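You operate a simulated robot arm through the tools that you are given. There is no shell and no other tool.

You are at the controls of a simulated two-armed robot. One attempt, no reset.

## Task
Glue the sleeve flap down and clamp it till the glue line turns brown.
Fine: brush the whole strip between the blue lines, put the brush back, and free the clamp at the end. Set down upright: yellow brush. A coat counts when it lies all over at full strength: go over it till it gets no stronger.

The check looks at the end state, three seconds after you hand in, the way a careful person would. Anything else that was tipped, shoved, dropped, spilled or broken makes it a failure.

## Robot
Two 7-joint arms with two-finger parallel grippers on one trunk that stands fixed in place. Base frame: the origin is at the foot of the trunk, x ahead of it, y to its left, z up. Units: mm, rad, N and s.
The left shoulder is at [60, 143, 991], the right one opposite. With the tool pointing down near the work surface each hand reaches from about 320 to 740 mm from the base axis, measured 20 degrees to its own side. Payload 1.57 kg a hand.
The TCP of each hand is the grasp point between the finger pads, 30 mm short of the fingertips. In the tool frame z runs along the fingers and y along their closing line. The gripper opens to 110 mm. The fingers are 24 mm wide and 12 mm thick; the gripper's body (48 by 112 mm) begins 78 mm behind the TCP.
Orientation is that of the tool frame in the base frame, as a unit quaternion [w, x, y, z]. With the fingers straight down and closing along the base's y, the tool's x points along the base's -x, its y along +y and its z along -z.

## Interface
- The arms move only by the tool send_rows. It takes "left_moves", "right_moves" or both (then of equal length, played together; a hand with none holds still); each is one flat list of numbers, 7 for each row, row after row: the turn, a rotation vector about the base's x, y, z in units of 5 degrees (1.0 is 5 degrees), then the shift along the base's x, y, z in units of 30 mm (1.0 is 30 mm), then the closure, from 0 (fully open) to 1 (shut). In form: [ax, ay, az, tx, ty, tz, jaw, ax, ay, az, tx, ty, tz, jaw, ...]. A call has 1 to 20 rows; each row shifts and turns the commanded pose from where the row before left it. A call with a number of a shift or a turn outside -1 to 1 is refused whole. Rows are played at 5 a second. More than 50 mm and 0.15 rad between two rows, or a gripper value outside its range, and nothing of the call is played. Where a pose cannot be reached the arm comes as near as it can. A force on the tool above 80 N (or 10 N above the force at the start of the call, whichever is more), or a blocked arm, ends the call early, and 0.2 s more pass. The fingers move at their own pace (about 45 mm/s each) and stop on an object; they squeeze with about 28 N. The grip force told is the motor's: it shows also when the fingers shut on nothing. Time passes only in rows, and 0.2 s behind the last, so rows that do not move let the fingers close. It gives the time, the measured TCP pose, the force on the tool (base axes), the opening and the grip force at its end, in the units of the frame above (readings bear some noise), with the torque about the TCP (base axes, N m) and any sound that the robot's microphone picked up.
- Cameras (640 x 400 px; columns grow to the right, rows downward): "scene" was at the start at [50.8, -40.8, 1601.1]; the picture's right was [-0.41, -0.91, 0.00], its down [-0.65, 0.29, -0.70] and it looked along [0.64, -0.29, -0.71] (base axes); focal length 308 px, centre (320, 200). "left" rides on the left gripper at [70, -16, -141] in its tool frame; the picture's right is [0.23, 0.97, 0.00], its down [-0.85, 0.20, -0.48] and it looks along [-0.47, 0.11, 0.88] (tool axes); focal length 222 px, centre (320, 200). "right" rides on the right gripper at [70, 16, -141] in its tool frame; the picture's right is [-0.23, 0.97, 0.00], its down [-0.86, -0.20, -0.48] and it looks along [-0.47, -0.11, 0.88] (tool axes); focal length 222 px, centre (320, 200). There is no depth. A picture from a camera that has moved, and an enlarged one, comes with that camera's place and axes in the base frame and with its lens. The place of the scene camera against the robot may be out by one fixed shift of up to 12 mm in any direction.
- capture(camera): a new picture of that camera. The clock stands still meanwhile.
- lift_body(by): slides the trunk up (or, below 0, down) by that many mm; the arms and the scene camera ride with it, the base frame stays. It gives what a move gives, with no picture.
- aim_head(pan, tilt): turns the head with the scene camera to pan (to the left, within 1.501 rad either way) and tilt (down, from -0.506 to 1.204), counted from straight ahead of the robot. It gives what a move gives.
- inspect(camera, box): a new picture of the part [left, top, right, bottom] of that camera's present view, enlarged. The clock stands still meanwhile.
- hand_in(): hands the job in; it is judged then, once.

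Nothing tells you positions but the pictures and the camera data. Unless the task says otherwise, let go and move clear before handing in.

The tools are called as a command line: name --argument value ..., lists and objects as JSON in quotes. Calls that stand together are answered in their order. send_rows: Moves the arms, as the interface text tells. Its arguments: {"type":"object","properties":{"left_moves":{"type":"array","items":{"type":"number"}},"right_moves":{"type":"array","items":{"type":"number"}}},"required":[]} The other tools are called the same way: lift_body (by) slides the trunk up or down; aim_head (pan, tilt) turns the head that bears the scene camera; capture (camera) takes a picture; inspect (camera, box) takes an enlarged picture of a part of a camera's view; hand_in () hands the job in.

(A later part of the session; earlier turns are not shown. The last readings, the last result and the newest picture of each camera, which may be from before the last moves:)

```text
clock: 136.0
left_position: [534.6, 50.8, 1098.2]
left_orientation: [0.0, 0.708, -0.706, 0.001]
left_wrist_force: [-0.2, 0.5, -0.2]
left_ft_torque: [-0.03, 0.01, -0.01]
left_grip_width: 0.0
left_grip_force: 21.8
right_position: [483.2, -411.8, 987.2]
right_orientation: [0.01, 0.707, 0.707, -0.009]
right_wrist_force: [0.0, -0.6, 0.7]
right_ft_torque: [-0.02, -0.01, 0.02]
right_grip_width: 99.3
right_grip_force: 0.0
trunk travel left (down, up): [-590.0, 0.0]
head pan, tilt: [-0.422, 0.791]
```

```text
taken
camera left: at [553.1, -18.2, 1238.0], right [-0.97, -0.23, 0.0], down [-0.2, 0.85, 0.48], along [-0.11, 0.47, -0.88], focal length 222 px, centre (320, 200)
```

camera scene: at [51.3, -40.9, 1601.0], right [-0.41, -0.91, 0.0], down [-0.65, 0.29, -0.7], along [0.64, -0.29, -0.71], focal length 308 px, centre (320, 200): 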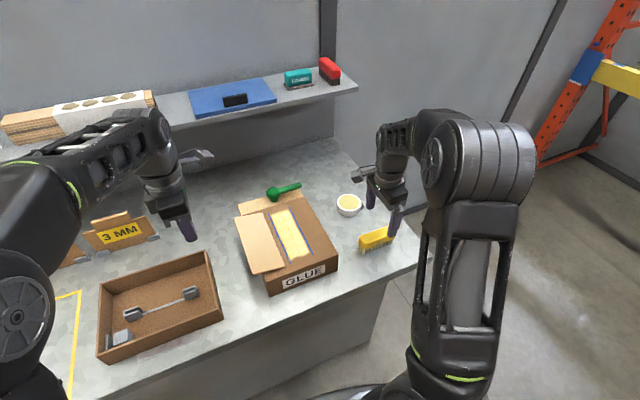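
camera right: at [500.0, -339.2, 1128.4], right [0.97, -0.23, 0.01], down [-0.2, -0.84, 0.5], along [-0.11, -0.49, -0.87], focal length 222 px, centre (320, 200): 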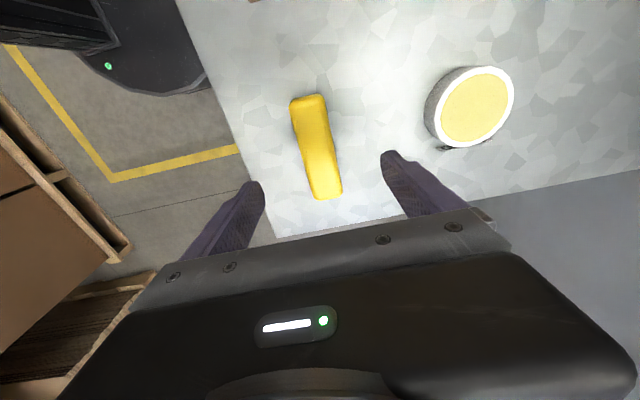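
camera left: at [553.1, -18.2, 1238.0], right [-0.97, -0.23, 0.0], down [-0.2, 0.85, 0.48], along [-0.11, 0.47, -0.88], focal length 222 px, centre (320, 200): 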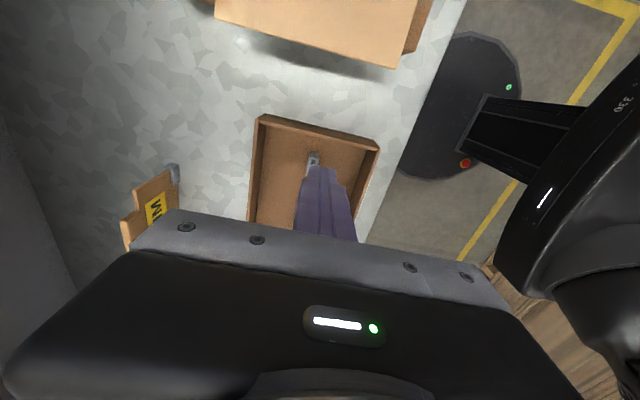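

The left hand is turned. Now I'll tilt it about 60° so the closed fingers point toward −y and slightly down, off to the left of the flap.

send_rows --left_moves '[-1, 0, 0, 0.07, -0.05, -0.27, 1, -1, 0, 0, 0.07, -0.05, -0.27, 1, -1, 0, 0, 0.07, -0.05, -0.27, 1, -1, 0, 0, 0.07, -0.05, -0.27, 1, -1, 0, 0, 0.07, -0.05, -0.27, 1, -1, 0, 0, 0.07, -0.05, -0.27, 1, -1, 0, 0, 0.07, -0.05, -0.27, 1, -1, 0, 0, 0.07, -0.05, -0.27, 1, -1, 0, 0, 0.07, -0.05, -0.27, 1, -1, 0, 0, 0.07, -0.05, -0.27, 1, -1, 0, 0, 0.07, -0.05, -0.27, 1, -1, 0, 0, 0.07, -0.05, -0.27, 1]'

capture --camera "scene"

capture --camera "left"

```text
clock: 138.6
left_position: [560.6, 34.7, 1001.4]
left_orientation: [0.354, 0.612, -0.612, 0.355]
left_wrist_force: [0.8, -0.8, 0.3]
left_ft_torque: [0.02, 0.0, -0.02]
left_grip_width: 0.2
left_grip_force: 21.3
right_position: [483.8, -410.4, 988.0]
right_orientation: [0.009, 0.708, 0.706, -0.009]
right_wrist_force: [0.1, 0.1, 0.1]
right_ft_torque: [-0.01, 0.02, -0.03]
right_grip_width: 99.2
right_grip_force: 0.0
trunk travel left (down, up): [-590.0, 0.0]
head pan, tilt: [-0.422, 0.791]
```

```text
taken
camera scene: at [51.4, -40.4, 1601.1], right [-0.41, -0.91, 0.0], down [-0.65, 0.29, -0.7], along [0.64, -0.29, -0.71], focal length 308 px, centre (320, 200)
```

scene: 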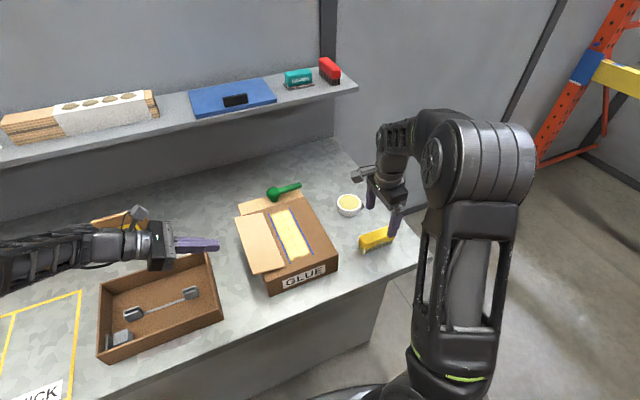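

```text
taken
camera left: at [578.8, 122.6, 1130.4], right [-0.97, -0.11, 0.2], down [-0.2, 0.84, -0.5], along [-0.11, -0.53, -0.84], focal length 222 px, centre (320, 200)
```

left: 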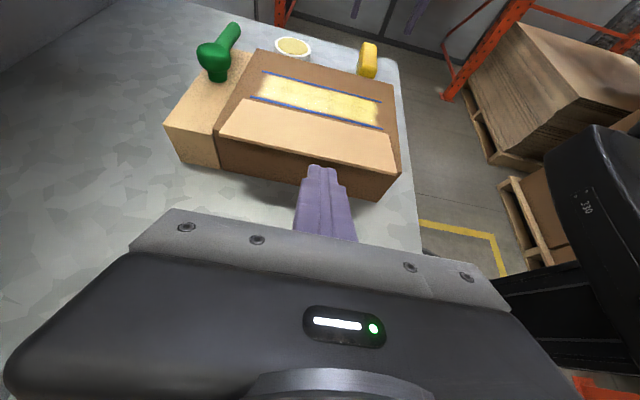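

This view shows the overhang well, and that the green lever stands on a separate wooden block at the box's far end. I'll zoom in on both.

inspect --camera "left" --box '[160, 10, 260, 90]'

inspect --camera "left" --box '[200, 60, 420, 210]'

inspect --camera "scene" --box '[140, 190, 300, 290]'

```text
5.00 times, centred on (210, 50) of left
camera zoom: at [578.8, 122.6, 1130.4], right [-0.97, -0.11, 0.2], down [-0.2, 0.84, -0.5], along [-0.11, -0.53, -0.84], focal length 1111 px, centre (870, 950)
```

zoom: 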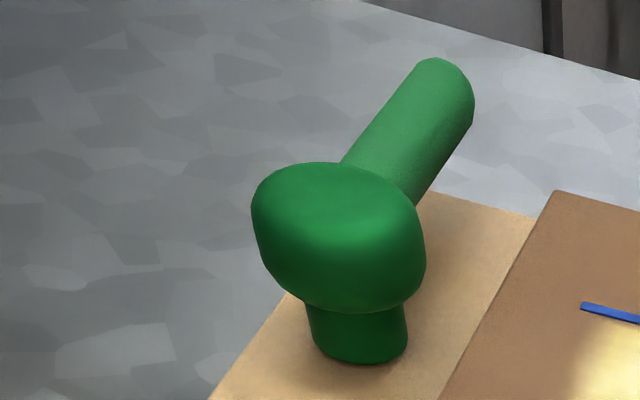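

```text
2.67 times, centred on (310, 135) of left
camera zoom: at [578.8, 122.6, 1130.4], right [-0.97, -0.11, 0.2], down [-0.2, 0.84, -0.5], along [-0.11, -0.53, -0.84], focal length 592 px, centre (347, 373)
```

zoom: 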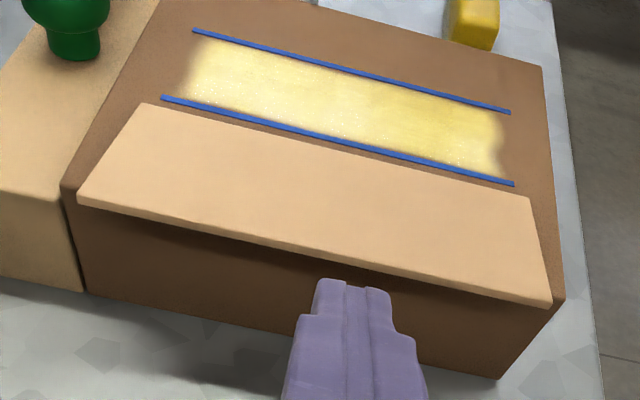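

```text
4.00 times, centred on (220, 240) of scene
camera zoom: at [51.4, -40.4, 1601.1], right [-0.41, -0.91, 0.0], down [-0.65, 0.29, -0.7], along [0.64, -0.29, -0.71], focal length 1233 px, centre (720, 40)
```

zoom: 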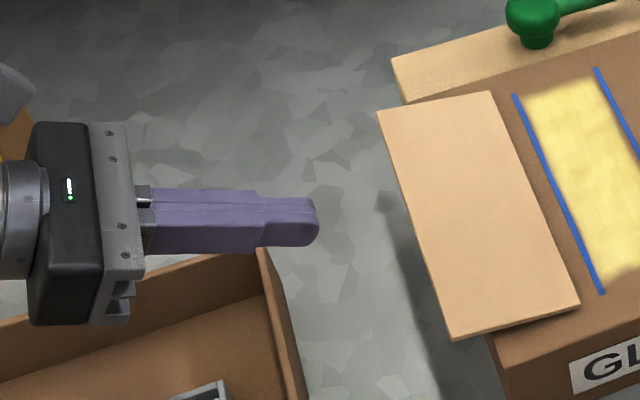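

I can see the flap's raised underside edge clearly. I'll lower, then slide the fingers in along their own axis until the tip is under the overhang.

send_rows --left_moves '[0, 0, 0, 0.25, 0, -0.67, 1, 0, 0, 0, 0.25, 0, -0.67, 1, 0, 0, 0, 0, -0.4, -0.23, 1, 0, 0, 0, 0, -0.6, -0.346, 1, 0, 0, 0, 0, 0, 0, 1]'

inspect --camera "left" --box '[180, 40, 440, 210]'

inspect --camera "scene" --box '[180, 190, 320, 290]'

```text
clock: 139.8
left_position: [574.9, 4.3, 942.7]
left_orientation: [0.353, 0.613, -0.612, 0.354]
left_wrist_force: [-1.2, 0.6, 0.7]
left_ft_torque: [-0.01, 0.01, 0.02]
left_grip_width: 0.0
left_grip_force: 21.2
right_position: [482.6, -410.9, 987.3]
right_orientation: [0.01, 0.708, 0.706, -0.008]
right_wrist_force: [0.8, 0.1, 0.8]
right_ft_torque: [-0.05, 0.01, -0.03]
right_grip_width: 99.0
right_grip_force: 0.0
trunk travel left (down, up): [-590.0, 0.0]
head pan, tilt: [-0.422, 0.791]
```

```text
2.35 times, centred on (310, 125) of left
camera zoom: at [592.8, 91.9, 1072.6], right [-0.97, -0.11, 0.2], down [-0.2, 0.84, -0.5], along [-0.11, -0.53, -0.84], focal length 523 px, centre (344, 376)
```

zoom: 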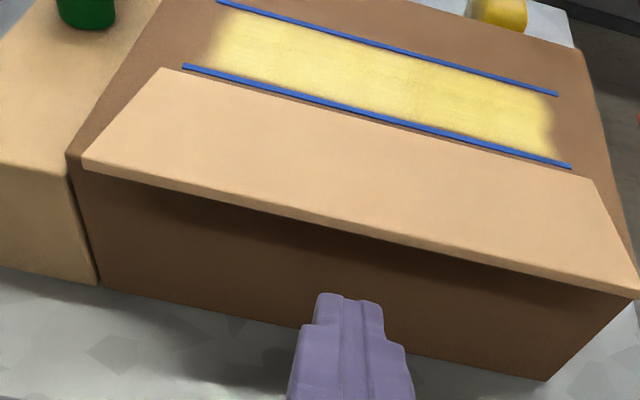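

```text
4.00 times, centred on (250, 240) of scene
camera zoom: at [50.8, -40.6, 1601.1], right [-0.41, -0.91, 0.0], down [-0.65, 0.29, -0.7], along [0.64, -0.29, -0.71], focal length 1233 px, centre (600, 40)
```

zoom: 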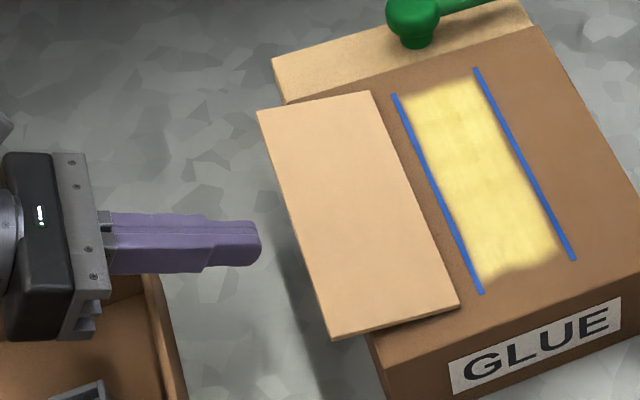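

send_rows --left_moves '[0, 0, 0, 0, -0.6, -0.346, 1, 0, 0, 0, 0, -0.6, -0.346, 1, 0, 0, 0, 0, 0, 0, 1]'

inspect --camera "left" --box '[180, 40, 440, 210]'

inspect --camera "scene" --box '[200, 190, 320, 290]'

```text
clock: 140.6
left_position: [575.5, -32.6, 922.9]
left_orientation: [0.353, 0.613, -0.612, 0.354]
left_wrist_force: [0.9, 0.2, 0.5]
left_ft_torque: [0.05, -0.01, 0.02]
left_grip_width: 0.0
left_grip_force: 21.4
right_position: [483.8, -412.0, 987.6]
right_orientation: [0.01, 0.708, 0.706, -0.008]
right_wrist_force: [-0.4, 0.3, -0.2]
right_ft_torque: [0.03, -0.01, -0.01]
right_grip_width: 98.8
right_grip_force: 0.0
trunk travel left (down, up): [-590.0, 0.0]
head pan, tilt: [-0.422, 0.791]
```

```text
2.35 times, centred on (310, 125) of left
camera zoom: at [593.4, 55.8, 1052.9], right [-0.97, -0.12, 0.2], down [-0.2, 0.84, -0.5], along [-0.11, -0.53, -0.84], focal length 523 px, centre (344, 376)
```

zoom: 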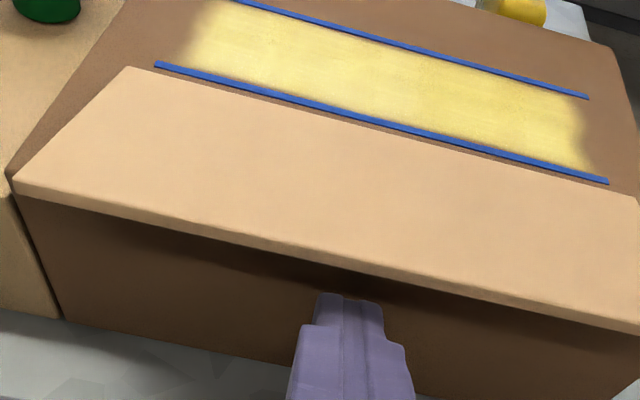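

```text
4.00 times, centred on (260, 240) of scene
camera zoom: at [50.9, -40.7, 1601.1], right [-0.41, -0.91, 0.0], down [-0.65, 0.29, -0.7], along [0.64, -0.29, -0.71], focal length 1233 px, centre (560, 40)
```

zoom: 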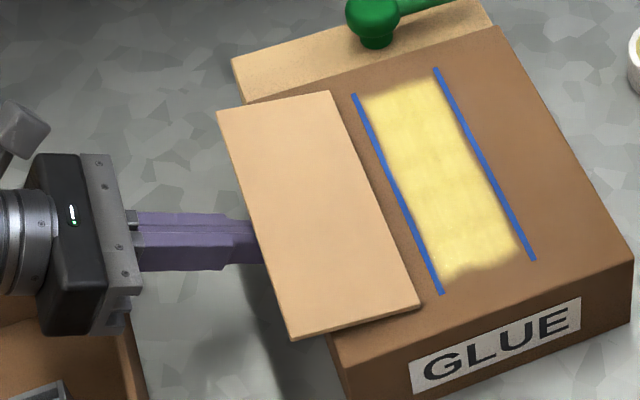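

The fingertip is under the flap's overhang with nothing touching. I'll lift along the flap's arc to about 60° and check.

send_rows --left_moves '[0, 0, 0, 0, -0.047, 0.523, 1, 0, 0, 0, 0, -0.167, 0.447, 1, 0, 0, 0, 0, -0.167, 0.42, 1, 0, 0, 0, 0, 0, 0, 1]'

inspect --camera "left" --box '[180, 40, 440, 210]'

inspect --camera "scene" --box '[200, 180, 320, 280]'

```text
clock: 141.6
left_position: [574.4, -43.7, 962.4]
left_orientation: [0.353, 0.613, -0.612, 0.354]
left_wrist_force: [0.1, 0.9, 0.3]
left_ft_torque: [-0.01, 0.01, 0.03]
left_grip_width: 0.2
left_grip_force: 21.4
right_position: [484.3, -412.2, 987.5]
right_orientation: [0.009, 0.708, 0.706, -0.009]
right_wrist_force: [0.3, -0.2, -0.3]
right_ft_torque: [-0.03, 0.01, -0.01]
right_grip_width: 99.2
right_grip_force: 0.0
trunk travel left (down, up): [-590.0, 0.0]
head pan, tilt: [-0.422, 0.791]
```

```text
2.35 times, centred on (310, 125) of left
camera zoom: at [593.4, 43.7, 1093.7], right [-0.97, -0.11, 0.2], down [-0.2, 0.84, -0.5], along [-0.11, -0.53, -0.84], focal length 523 px, centre (344, 376)
```

zoom: 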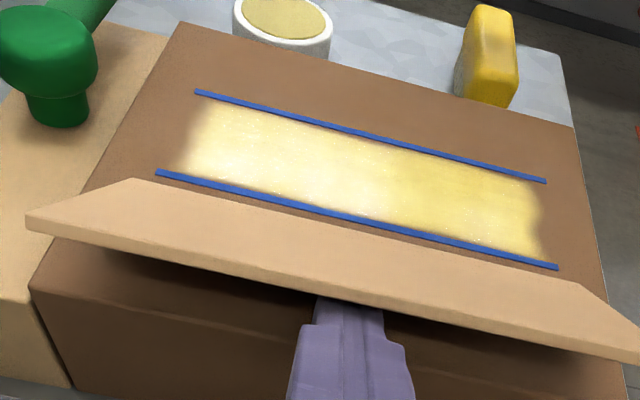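

```text
4.00 times, centred on (260, 230) of scene
camera zoom: at [51.1, -40.8, 1601.0], right [-0.41, -0.91, 0.0], down [-0.65, 0.29, -0.7], along [0.64, -0.29, -0.71], focal length 1233 px, centre (560, 80)
```

zoom: 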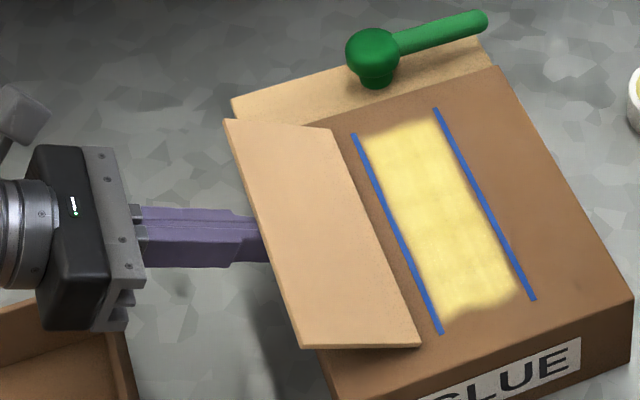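

The flap lifts freely about its right edge. Before covering the strip I'll take one more close look at the coat from this angle.

inspect --camera "left" --box '[350, 90, 430, 165]'

inspect --camera "left" --box '[230, 60, 310, 125]'

```text
5.33 times, centred on (390, 128) of left
camera zoom: at [593.4, 43.7, 1093.7], right [-0.97, -0.11, 0.2], down [-0.2, 0.84, -0.5], along [-0.11, -0.53, -0.84], focal length 1185 px, centre (-53, 587)
```

zoom: 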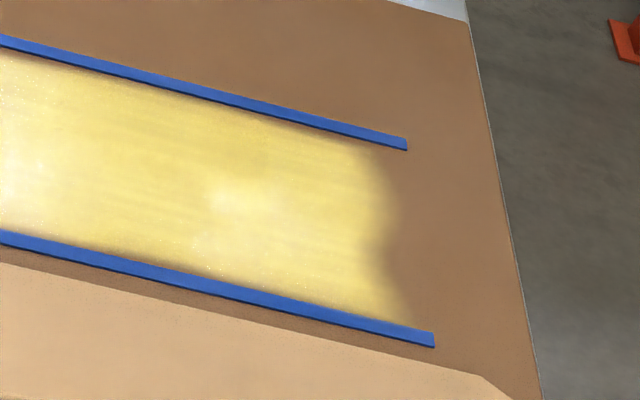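

```text
6.15 times, centred on (270, 92) of left
camera zoom: at [593.4, 43.7, 1093.7], right [-0.97, -0.11, 0.2], down [-0.2, 0.84, -0.5], along [-0.11, -0.53, -0.84], focal length 1367 px, centre (628, 862)
```

zoom: 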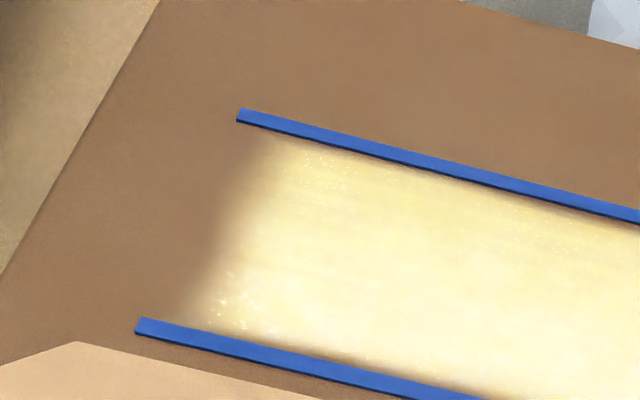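

The coat is dense right up to both lines, with matching soft margins at the ends. Repeated loaded passes there changed nothing, so I'll go on folding the flap, up to about vertical.

send_rows --left_moves '[0, 0, 0, 0, -0.32, 0.45, 1, 0, 0, 0, 0, -0.413, 0.34, 1, 0, 0, 0, 0, -0.48, 0.22, 1, 0, 0, 0, 0, 0, 0, 1]'

inspect --camera "left" --box '[180, 40, 440, 210]'

inspect --camera "scene" --box '[200, 180, 320, 280]'

```text
clock: 142.6
left_position: [574.2, -80.7, 994.7]
left_orientation: [0.354, 0.612, -0.612, 0.353]
left_wrist_force: [-0.8, 0.2, -0.2]
left_ft_torque: [0.01, 0.0, 0.02]
left_grip_width: 0.0
left_grip_force: 21.5
right_position: [483.5, -410.8, 987.4]
right_orientation: [0.009, 0.708, 0.707, -0.009]
right_wrist_force: [0.3, 1.1, 0.3]
right_ft_torque: [-0.01, -0.01, 0.02]
right_grip_width: 99.1
right_grip_force: 0.1
trunk travel left (down, up): [-590.0, 0.0]
head pan, tilt: [-0.422, 0.791]
```

```text
2.35 times, centred on (310, 125) of left
camera zoom: at [593.0, 6.9, 1125.0], right [-0.97, -0.11, 0.2], down [-0.2, 0.84, -0.5], along [-0.11, -0.53, -0.84], focal length 523 px, centre (344, 376)
```

zoom: 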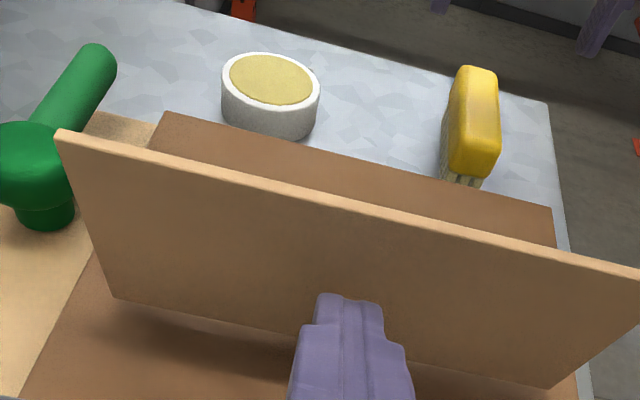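

```text
4.00 times, centred on (260, 230) of scene
camera zoom: at [51.0, -40.5, 1601.1], right [-0.41, -0.91, 0.0], down [-0.65, 0.29, -0.7], along [0.64, -0.29, -0.71], focal length 1233 px, centre (560, 80)
```

zoom: 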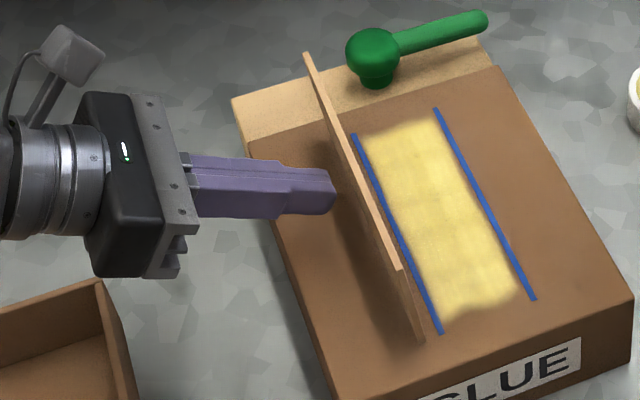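

The flap is near vertical and follows the fingers. Pushing it past the top.

send_rows --left_moves '[0, 0, 0, 0, -0.5, 0, 1, 0, 0, 0, 0, -0.5, -0.07, 1, 0, 0, 0, 0, -0.5, -0.12, 1, 0, 0, 0, 0, 0, 0, 1]'

inspect --camera "left" --box '[180, 40, 440, 210]'

inspect --camera "scene" --box '[220, 180, 340, 280]'

```text
clock: 143.6
left_position: [574.6, -126.5, 990.4]
left_orientation: [0.353, 0.613, -0.612, 0.354]
left_wrist_force: [0.2, 0.4, 0.2]
left_ft_torque: [0.0, 0.0, -0.01]
left_grip_width: 0.0
left_grip_force: 21.7
right_position: [483.3, -411.6, 987.6]
right_orientation: [0.01, 0.707, 0.707, -0.008]
right_wrist_force: [1.0, 0.4, 0.1]
right_ft_torque: [0.02, -0.07, -0.01]
right_grip_width: 99.0
right_grip_force: 0.0
trunk travel left (down, up): [-590.0, 0.0]
head pan, tilt: [-0.422, 0.791]
```

```text
2.35 times, centred on (310, 125) of left
camera zoom: at [592.6, -38.3, 1119.2], right [-0.97, -0.11, 0.2], down [-0.2, 0.84, -0.5], along [-0.11, -0.53, -0.84], focal length 523 px, centre (344, 376)
```

zoom: 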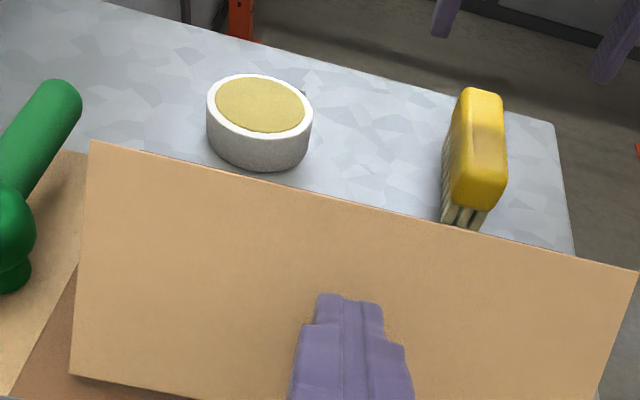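

```text
4.00 times, centred on (280, 230) of scene
camera zoom: at [50.9, -40.6, 1601.1], right [-0.41, -0.91, 0.0], down [-0.65, 0.29, -0.7], along [0.64, -0.29, -0.71], focal length 1233 px, centre (480, 80)
```

zoom: 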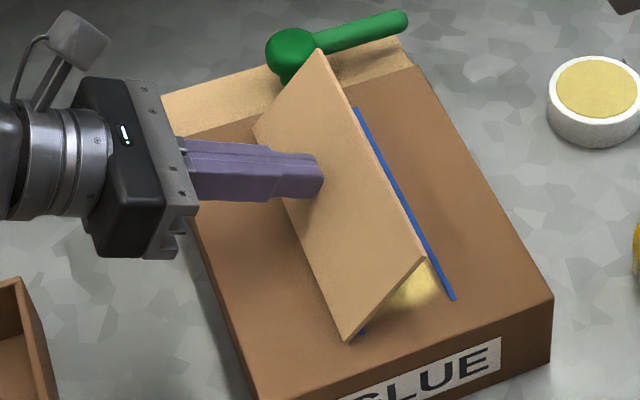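

It is past vertical. Bringing it down onto the glue.

send_rows --left_moves '[0, 0, 0, 0, -0.5, -0.08, 1, 0, 0, 0, 0, -0.47, -0.23, 1, 0, 0, 0, 0, -0.27, -0.43, 1, 0, 0, 0, 0, 0, 0, 1]'

inspect --camera "left" --box '[180, 40, 440, 210]'

inspect --camera "scene" --box '[220, 180, 340, 280]'

```text
clock: 144.6
left_position: [575.2, -161.9, 967.7]
left_orientation: [-0.355, -0.611, 0.613, -0.353]
left_wrist_force: [-0.6, 0.7, 0.7]
left_ft_torque: [0.0, 0.03, -0.03]
left_grip_width: 0.0
left_grip_force: 21.4
right_position: [482.4, -411.7, 987.8]
right_orientation: [0.01, 0.707, 0.707, -0.009]
right_wrist_force: [0.5, 0.2, 0.1]
right_ft_torque: [-0.01, 0.0, 0.02]
right_grip_width: 98.9
right_grip_force: 0.2
trunk travel left (down, up): [-590.0, 0.0]
head pan, tilt: [-0.422, 0.791]
```

```text
2.35 times, centred on (310, 125) of left
camera zoom: at [592.4, -73.9, 1097.5], right [-0.97, -0.11, 0.2], down [-0.2, 0.84, -0.5], along [-0.11, -0.53, -0.84], focal length 523 px, centre (344, 376)
```

zoom: 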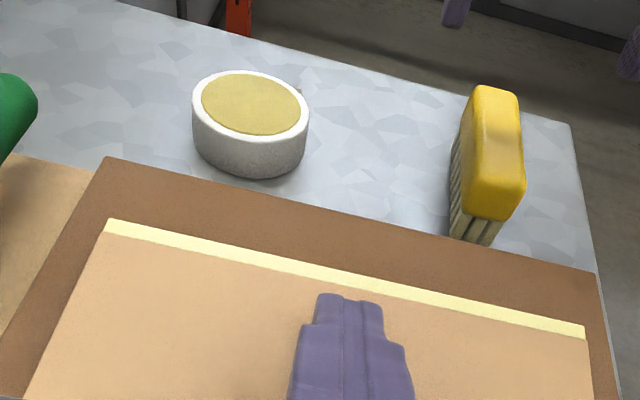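

```text
4.00 times, centred on (280, 230) of scene
camera zoom: at [50.8, -40.8, 1601.1], right [-0.41, -0.91, 0.0], down [-0.65, 0.29, -0.7], along [0.64, -0.29, -0.71], focal length 1233 px, centre (480, 80)
```

zoom: 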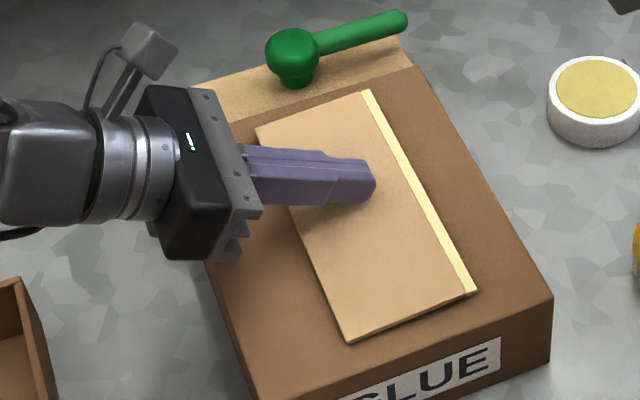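

A pale glue line has appeared along the flap's edge. I'll press the flap down gently until I feel contact.

send_rows --left_moves '[0, 0, 0, 0, -0.1, -0.15, 1, 0, 0, 0, 0, -0.05, -0.1, 1, 0, 0, 0, 0, 0, 0, 1]'

inspect --camera "scene" --box '[220, 180, 340, 280]'

```text
clock: 145.4
left_position: [576.3, -167.0, 961.4]
left_orientation: [-0.354, -0.611, 0.612, -0.356]
left_wrist_force: [1.1, 7.0, 14.7]
left_ft_torque: [-0.09, -0.04, -0.03]
left_grip_width: 0.2
left_grip_force: 21.1
right_position: [484.7, -410.6, 989.3]
right_orientation: [0.011, 0.708, 0.706, -0.009]
right_wrist_force: [0.4, -1.0, -0.2]
right_ft_torque: [-0.04, -0.01, 0.03]
right_grip_width: 99.0
right_grip_force: 0.0
trunk travel left (down, up): [-590.0, 0.0]
head pan, tilt: [-0.422, 0.791]
```

```text
4.00 times, centred on (280, 230) of scene
camera zoom: at [49.8, -39.3, 1601.3], right [-0.41, -0.91, 0.0], down [-0.65, 0.29, -0.7], along [0.64, -0.29, -0.71], focal length 1233 px, centre (480, 80)
```

zoom: 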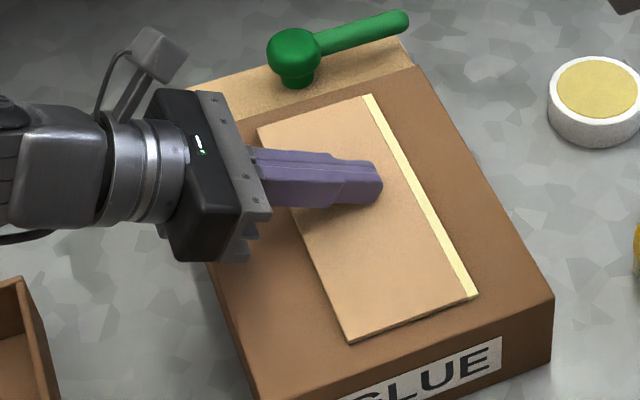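

The flap lies flat with a pale glue line. The hinge seems stiff enough to stay, so I'll lift the left hand a little and check that it does.

send_rows --left_moves '[0, 0, 0, 0, 0.1, 0.5, 1, 0, 0, 0, 0, 0.3, 0.8, 1, 0, 0, 0, 0, 0.3, 0.8, 1, 0, 0, 0, 0, 0, 0, 1]'

inspect --camera "scene" --box '[220, 180, 340, 280]'

inspect --camera "left" --box '[120, 20, 440, 220]'

```text
clock: 146.4
left_position: [574.8, -147.0, 1022.9]
left_orientation: [0.354, 0.613, -0.612, 0.353]
left_wrist_force: [-0.4, 0.6, -0.4]
left_ft_torque: [-0.02, 0.0, -0.05]
left_grip_width: 0.1
left_grip_force: 21.1
right_position: [483.9, -412.5, 986.8]
right_orientation: [0.009, 0.707, 0.707, -0.009]
right_wrist_force: [-0.6, 0.4, 0.3]
right_ft_torque: [-0.03, 0.0, 0.0]
right_grip_width: 99.0
right_grip_force: 0.0
trunk travel left (down, up): [-590.0, 0.0]
head pan, tilt: [-0.422, 0.791]
```

```text
4.00 times, centred on (280, 230) of scene
camera zoom: at [51.3, -41.0, 1601.0], right [-0.41, -0.91, 0.0], down [-0.65, 0.29, -0.7], along [0.64, -0.29, -0.71], focal length 1233 px, centre (480, 80)
```

zoom: 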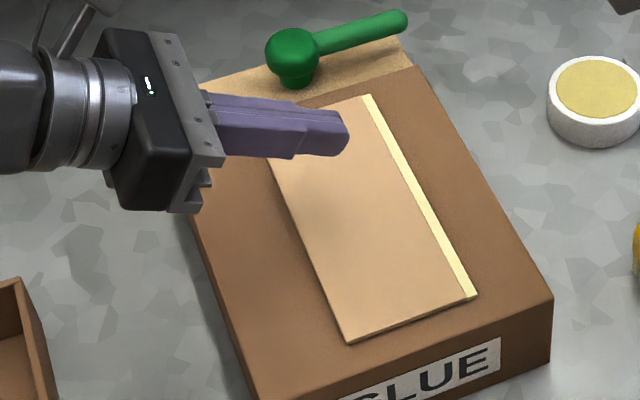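

```text
2.00 times, centred on (280, 120) of left
camera zoom: at [592.4, -59.1, 1152.7], right [-0.97, -0.11, 0.2], down [-0.2, 0.84, -0.5], along [-0.11, -0.53, -0.84], focal length 444 px, centre (400, 360)
```

zoom: 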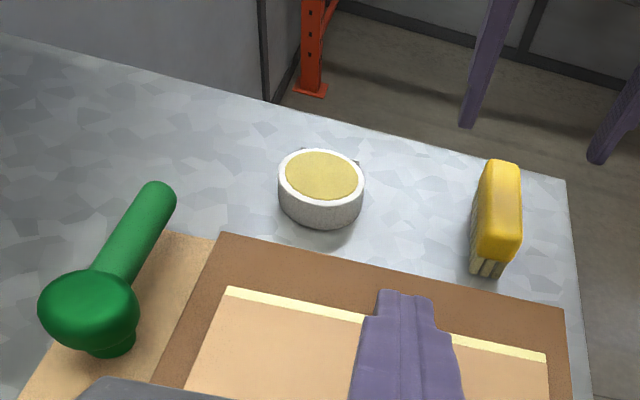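

The flap stays down by itself. I'll draw the left hand back and bring the right hand round, closed and straight, toward the lever.

send_rows --right_moves '[0, 0, 1, 0.252, 0.17, 0.043, 1, 0, 0, 1, 0.252, 0.17, 0.043, 1, 0, 0, 1, 0.252, 0.17, 0.043, 1, 0, 0, 1, 0.252, 0.17, 0.043, 1, 0, 0, 1, 0.252, 0.17, 0.043, 1, 0, 0, 1, 0.252, 0.17, 0.043, 1, 0, 0, 1, 0.252, 0.17, 0.043, 1, 0, 0, 1, 0.252, 0.17, 0.043, 1, 0, 0, 1, 0.252, 0.17, 0.043, 1, 0, 0, 1, 0.252, 0.17, 0.043, 1, 0, 0, 1, 0.252, 0.17, 0.043, 1, 0, 0, 1, 0.252, 0.17, 0.043, 1, 0, 0, 1, 0.252, 0.17, 0.043, 1, 0, 0, 1, 0.252, 0.17, 0.043, 1, 0, 0, 1, 0.252, 0.17, 0.043, 1, 0, 0, 1, 0.252, 0.17, 0.043, 1, 0, 0, 1, 0.252, 0.17, 0.043, 1, 0, 0, 1, 0.252, 0.17, 0.043, 1]' --left_moves '[0, 0, 0, 0, 0.67, 0.15, 1, 0, 0, 0, 0, 0.67, 0.15, 1, 0, 0, 0, 0, 0.67, 0.15, 1, 0, 0, 0, 0, 0.67, 0.15, 1, 0, 0, 0, 0, 0.67, 0, 1, 0, 0, 0, 0, 0.67, 0, 1, 0, 0, 0, 0, 0.67, 0, 1, 0, 0, 0, 0, 0.67, 0, 1, 0, 0, 0, 0, 0.67, 0, 1, 0, 0, 0, 0, 0, 0, 1, 0, 0, 0, 0, 0, 0, 1, 0, 0, 0, 0, 0, 0, 1, 0, 0, 0, 0, 0, 0, 1, 0, 0, 0, 0, 0, 0, 1, 0, 0, 0, 0, 0, 0, 1, 0, 0, 0, 0, 0, 0, 1, 0, 0, 0, 0, 0, 0, 1, 0, 0, 0, 0, 0, 0, 1]'

capture --camera "scene"

capture --camera "left"

inspect --camera "scene" --box '[240, 160, 360, 260]'

```text
clock: 150.2
left_position: [575.9, 32.7, 1039.8]
left_orientation: [0.353, 0.613, -0.612, 0.354]
left_wrist_force: [0.3, -0.3, 0.4]
left_ft_torque: [0.01, 0.01, -0.01]
left_grip_width: 0.0
left_grip_force: 21.9
right_position: [620.8, -318.2, 1009.7]
right_orientation: [0.013, 0.0, 1.0, 0.001]
right_wrist_force: [0.2, -0.3, 0.8]
right_ft_torque: [0.01, -0.02, 0.01]
right_grip_width: 0.0
right_grip_force: 21.4
trunk travel left (down, up): [-590.0, 0.0]
head pan, tilt: [-0.422, 0.791]
```

```text
taken
camera scene: at [51.3, -40.7, 1601.0], right [-0.41, -0.91, 0.0], down [-0.65, 0.29, -0.7], along [0.64, -0.29, -0.71], focal length 308 px, centre (320, 200)
```

scene: 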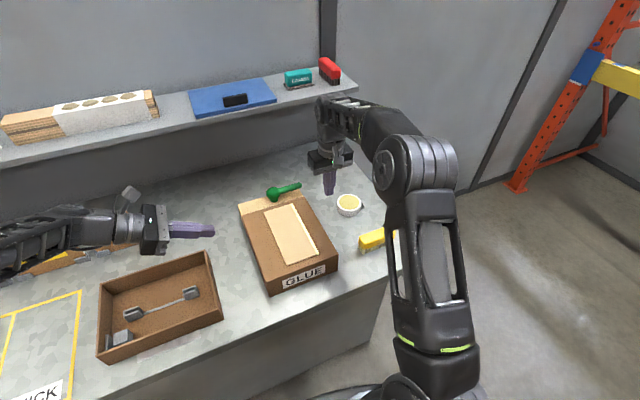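

```text
taken
camera left: at [592.7, 120.8, 1170.2], right [-0.97, -0.11, 0.2], down [-0.2, 0.84, -0.5], along [-0.11, -0.53, -0.84], focal length 222 px, centre (320, 200)
```

left: 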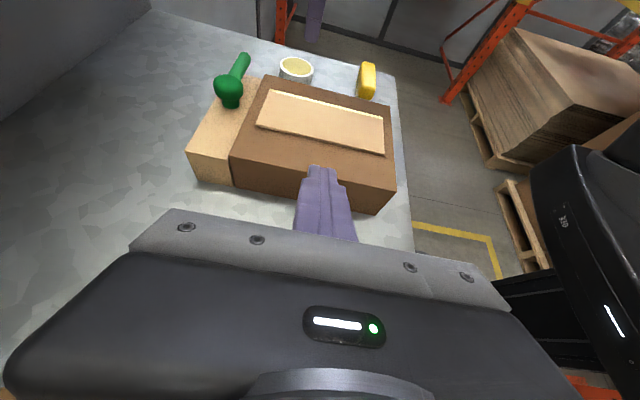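

```text
4.00 times, centred on (300, 210) of scene
camera zoom: at [51.3, -40.7, 1601.0], right [-0.41, -0.91, 0.0], down [-0.65, 0.29, -0.7], along [0.64, -0.29, -0.71], focal length 1233 px, centre (400, 160)
```

zoom: 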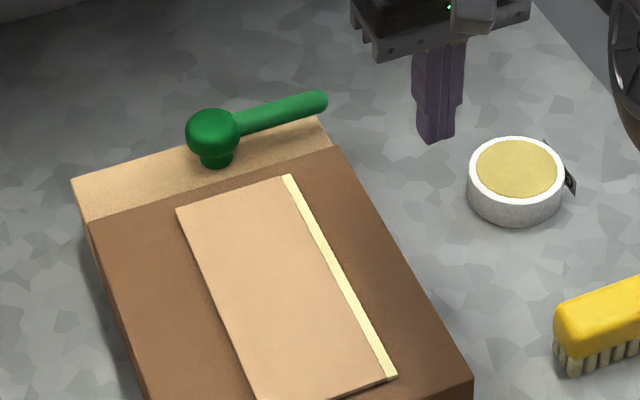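

I'll tilt the right hand forward about 15° for reach and bring it above and just behind the lever's far side.

send_rows --right_moves '[0, -1, 0, 0.67, 0, 0, 1, 0, -1, 0, 0.67, 0, 0, 1, 0, -1, 0, 0.67, 0, 0, 1, 0, 0, 0, 0.72, 0.5, 0, 1, 0, 0, 0, 0.72, 0.5, 0, 1, 0, 0, 0, 0.72, 0.5, -0.1, 1, 0, 0, 0, 0, 0, 0, 1]'

inspect --camera "scene" --box '[240, 150, 360, 230]'

inspect --camera "left" --box '[170, 20, 330, 140]'

capture --camera "right"

```text
clock: 151.8
left_position: [574.6, 32.8, 1040.8]
left_orientation: [0.352, 0.614, -0.611, 0.355]
left_wrist_force: [-0.7, 0.8, -0.8]
left_ft_torque: [-0.02, -0.04, -0.03]
left_grip_width: 0.0
left_grip_force: 21.4
right_position: [744.0, -275.5, 1008.0]
right_orientation: [0.144, 0.001, 0.99, 0.001]
right_wrist_force: [-0.6, -0.6, -0.6]
right_ft_torque: [-0.03, 0.01, -0.02]
right_grip_width: 0.0
right_grip_force: 21.4
trunk travel left (down, up): [-590.0, 0.0]
head pan, tilt: [-0.422, 0.791]
```

```text
5.00 times, centred on (300, 190) of scene
camera zoom: at [50.3, -41.0, 1601.1], right [-0.41, -0.91, 0.0], down [-0.65, 0.29, -0.7], along [0.64, -0.29, -0.71], focal length 1541 px, centre (420, 250)
```

zoom: 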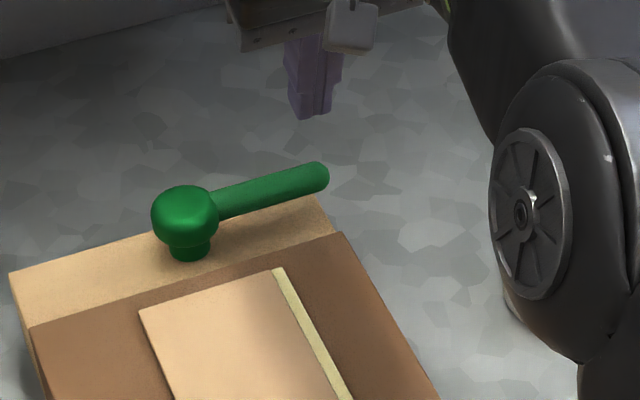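

```text
3.33 times, centred on (250, 80) of left
camera zoom: at [592.0, 120.5, 1170.7], right [-0.97, -0.11, 0.2], down [-0.2, 0.84, -0.5], along [-0.11, -0.53, -0.84], focal length 740 px, centre (553, 600)
```

zoom: 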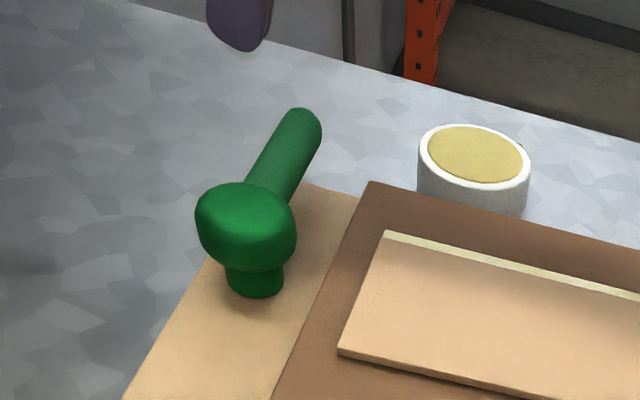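

```text
taken
camera right: at [637.9, -259.4, 1124.4], right [0.22, 0.97, 0.07], down [0.68, -0.2, 0.7], along [0.7, -0.11, -0.71], focal length 222 px, centre (320, 200)
```

right: 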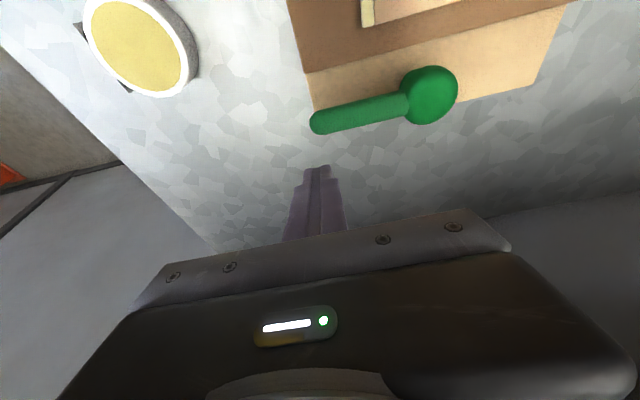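

The hand is in reach, just behind and above the lever, which runs from the knob at (722, −179) to its tip at (722, −273). I'll lower the closed fingers behind the lever near its tip.

send_rows --right_moves '[0, 0, 0, 0.1, 0.225, 0, 1, 0, 0, 0, 0.1, 0.225, -0.5, 1, 0, 0, 0, 0, 0, -0.5, 1, 0, 0, 0, 0, 0, -0.4, 1, 0, 0, 0, 0, 0, 0, 1]'

inspect --camera "scene" --box '[240, 150, 360, 230]'

inspect --camera "left" --box '[170, 20, 330, 140]'

inspect --camera "right" --box '[240, 60, 480, 220]'

```text
clock: 153.0
left_position: [574.9, 32.1, 1040.7]
left_orientation: [0.353, 0.613, -0.612, 0.354]
left_wrist_force: [0.0, -0.4, -0.2]
left_ft_torque: [0.0, 0.0, -0.02]
left_grip_width: 0.0
left_grip_force: 21.2
right_position: [751.3, -260.2, 964.6]
right_orientation: [0.143, 0.001, 0.99, 0.001]
right_wrist_force: [1.0, -0.1, 0.1]
right_ft_torque: [0.0, -0.02, -0.01]
right_grip_width: 0.2
right_grip_force: 21.5
trunk travel left (down, up): [-590.0, 0.0]
head pan, tilt: [-0.422, 0.791]
```

```text
5.00 times, centred on (300, 190) of scene
camera zoom: at [50.8, -40.8, 1601.1], right [-0.41, -0.91, 0.0], down [-0.65, 0.29, -0.7], along [0.64, -0.29, -0.71], focal length 1541 px, centre (420, 250)
```

zoom: 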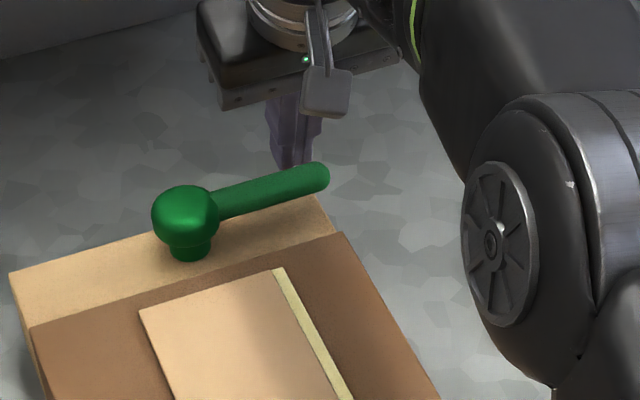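

```text
3.33 times, centred on (250, 80) of left
camera zoom: at [592.4, 120.8, 1170.4], right [-0.97, -0.11, 0.2], down [-0.2, 0.84, -0.5], along [-0.11, -0.53, -0.84], focal length 740 px, centre (553, 600)
```

zoom: 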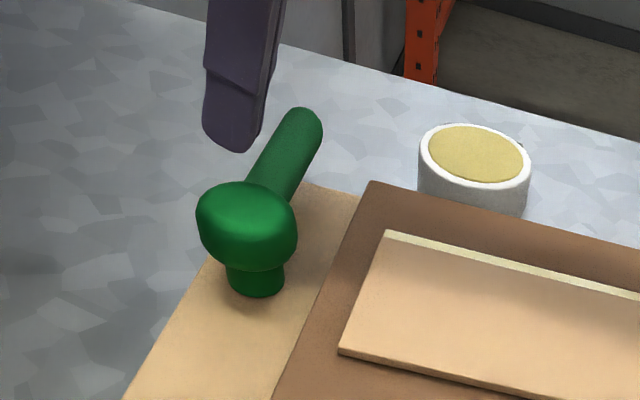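

```text
2.50 times, centred on (360, 140) of right
camera zoom: at [644.0, -246.3, 1082.1], right [0.22, 0.97, 0.07], down [0.68, -0.2, 0.7], along [0.7, -0.11, -0.71], focal length 555 px, centre (220, 350)
```

zoom: 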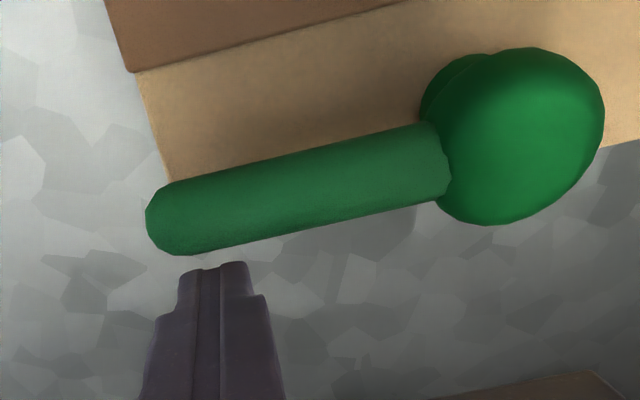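

The fingertips are behind the lever. I'll draw it gently toward me along its arc and watch what it does.

send_rows --right_moves '[0, 0, 0, -0.25, 0, 0, 1, 0, 0, 0, -0.35, -0.05, 0, 1, 0, 0, 0, -0.35, -0.05, 0, 1, 0, 0, 0, 0, 0, 0, 1]'

inspect --camera "right" --box '[240, 60, 480, 220]'

inspect --camera "left" --box '[170, 20, 330, 140]'

```text
clock: 154.0
left_position: [575.5, 32.9, 1040.4]
left_orientation: [0.354, 0.613, -0.612, 0.354]
left_wrist_force: [-0.5, -0.8, 0.1]
left_ft_torque: [0.0, -0.04, -0.01]
left_grip_width: 0.0
left_grip_force: 21.2
right_position: [723.2, -265.8, 964.5]
right_orientation: [0.143, 0.0, 0.99, 0.0]
right_wrist_force: [1.5, 0.8, 0.1]
right_ft_torque: [0.01, -0.03, -0.01]
right_grip_width: 0.2
right_grip_force: 21.4
trunk travel left (down, up): [-590.0, 0.0]
head pan, tilt: [-0.422, 0.791]
```

```text
2.50 times, centred on (360, 140) of right
camera zoom: at [616.2, -249.8, 1081.7], right [0.22, 0.97, 0.07], down [0.68, -0.2, 0.7], along [0.7, -0.11, -0.71], focal length 555 px, centre (220, 350)
```

zoom: 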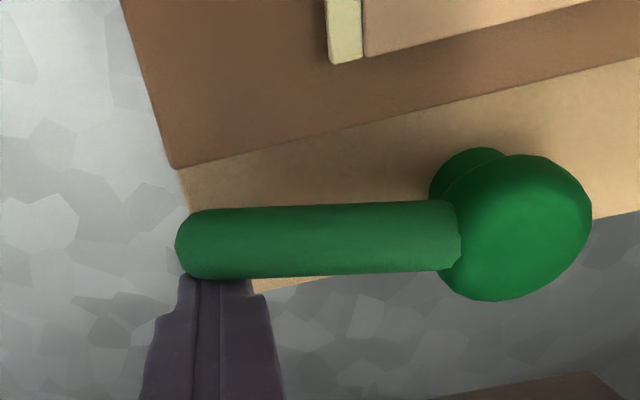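

```text
3.33 times, centred on (250, 80) of left
camera zoom: at [592.7, 120.9, 1170.3], right [-0.97, -0.11, 0.2], down [-0.2, 0.84, -0.5], along [-0.11, -0.53, -0.84], focal length 740 px, centre (553, 600)
```

zoom: 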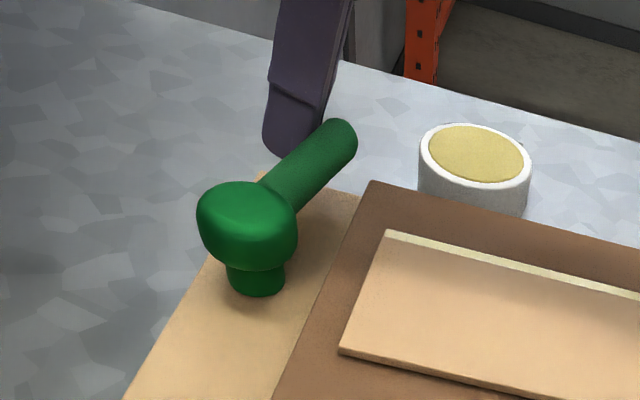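

The lever turns easily about the upright stem. I'll keep drawing it round toward the flap.

send_rows --right_moves '[0, 0, 0, -0.38, 0.08, 0, 1, 0, 0, 0, -0.38, 0.09, 0, 1, 0, 0, 0, -0.33, 0.13, 0, 1, 0, 0, 0, -0.33, 0.14, 0, 1, 0, 0, 0, 0, 0, 0, 1]'

inspect --camera "right" --box '[240, 60, 480, 220]'

inspect --camera "left" --box '[170, 20, 400, 160]'

```text
clock: 155.2
left_position: [574.5, 32.7, 1040.6]
left_orientation: [0.353, 0.613, -0.612, 0.354]
left_wrist_force: [-0.4, 0.2, -0.1]
left_ft_torque: [-0.03, 0.01, 0.02]
left_grip_width: 0.0
left_grip_force: 21.6
right_position: [680.0, -251.0, 964.8]
right_orientation: [0.143, 0.002, 0.99, 0.001]
right_wrist_force: [0.8, -0.6, 0.1]
right_ft_torque: [0.01, 0.01, -0.06]
right_grip_width: 0.0
right_grip_force: 21.4
trunk travel left (down, up): [-590.0, 0.0]
head pan, tilt: [-0.422, 0.791]
```

```text
2.50 times, centred on (360, 140) of right
camera zoom: at [573.1, -236.2, 1082.3], right [0.22, 0.97, 0.07], down [0.68, -0.2, 0.7], along [0.7, -0.11, -0.71], focal length 555 px, centre (220, 350)
```

zoom: 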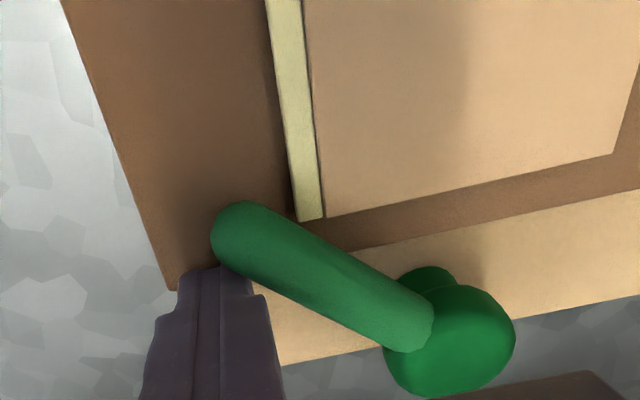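

```text
2.78 times, centred on (285, 90) of left
camera zoom: at [592.6, 120.8, 1170.3], right [-0.97, -0.11, 0.2], down [-0.2, 0.84, -0.5], along [-0.11, -0.53, -0.84], focal length 618 px, centre (417, 506)
```

zoom: 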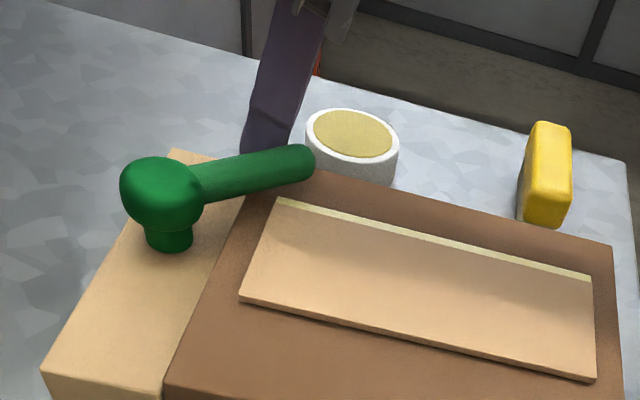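

send_rows --right_moves '[0, 0, 0, -0.28, 0.2, 0.13, 1, 0, 0, 0, -0.27, 0.2, 0, 1, 0, 0, 0, -0.22, 0.28, 0, 1, 0, 0, 0, 0, 0, 0, 1]'

inspect --camera "right" --box '[240, 60, 480, 220]'

inspect --camera "left" --box '[170, 20, 400, 160]'

```text
clock: 156.2
left_position: [574.5, 32.8, 1040.4]
left_orientation: [0.354, 0.612, -0.612, 0.353]
left_wrist_force: [-0.3, -0.5, 0.1]
left_ft_torque: [0.01, -0.01, -0.02]
left_grip_width: 0.0
left_grip_force: 21.3
right_position: [656.1, -231.0, 967.3]
right_orientation: [0.142, 0.001, 0.99, 0.001]
right_wrist_force: [-0.4, 0.7, -0.5]
right_ft_torque: [-0.02, -0.02, 0.0]
right_grip_width: 0.0
right_grip_force: 21.1
trunk travel left (down, up): [-590.0, 0.0]
head pan, tilt: [-0.422, 0.791]
```

```text
2.50 times, centred on (360, 140) of right
camera zoom: at [549.0, -215.6, 1085.0], right [0.22, 0.97, 0.07], down [0.68, -0.2, 0.7], along [0.7, -0.11, -0.71], focal length 555 px, centre (220, 350)
```

zoom: 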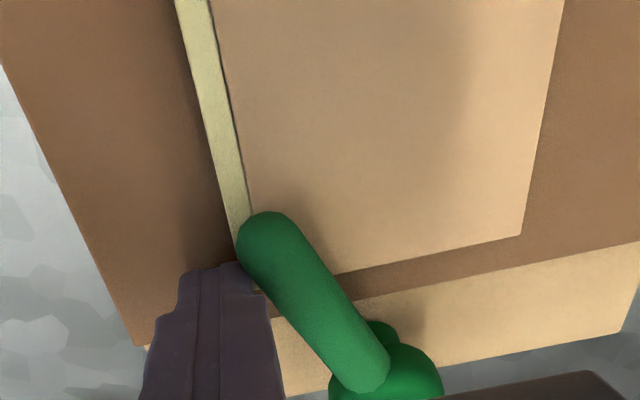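

```text
2.78 times, centred on (285, 90) of left
camera zoom: at [592.6, 120.7, 1170.3], right [-0.97, -0.11, 0.2], down [-0.2, 0.84, -0.5], along [-0.11, -0.53, -0.84], focal length 618 px, centre (417, 506)
```

zoom: 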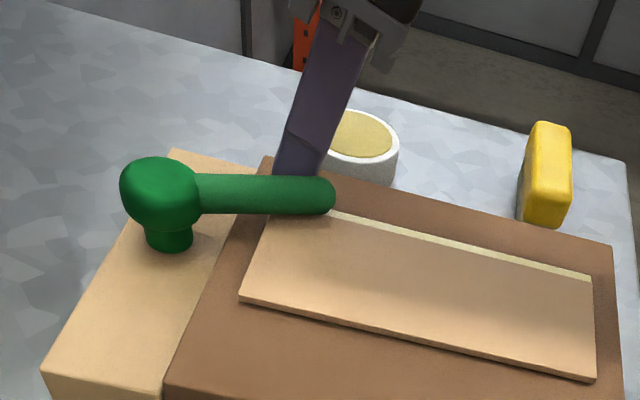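

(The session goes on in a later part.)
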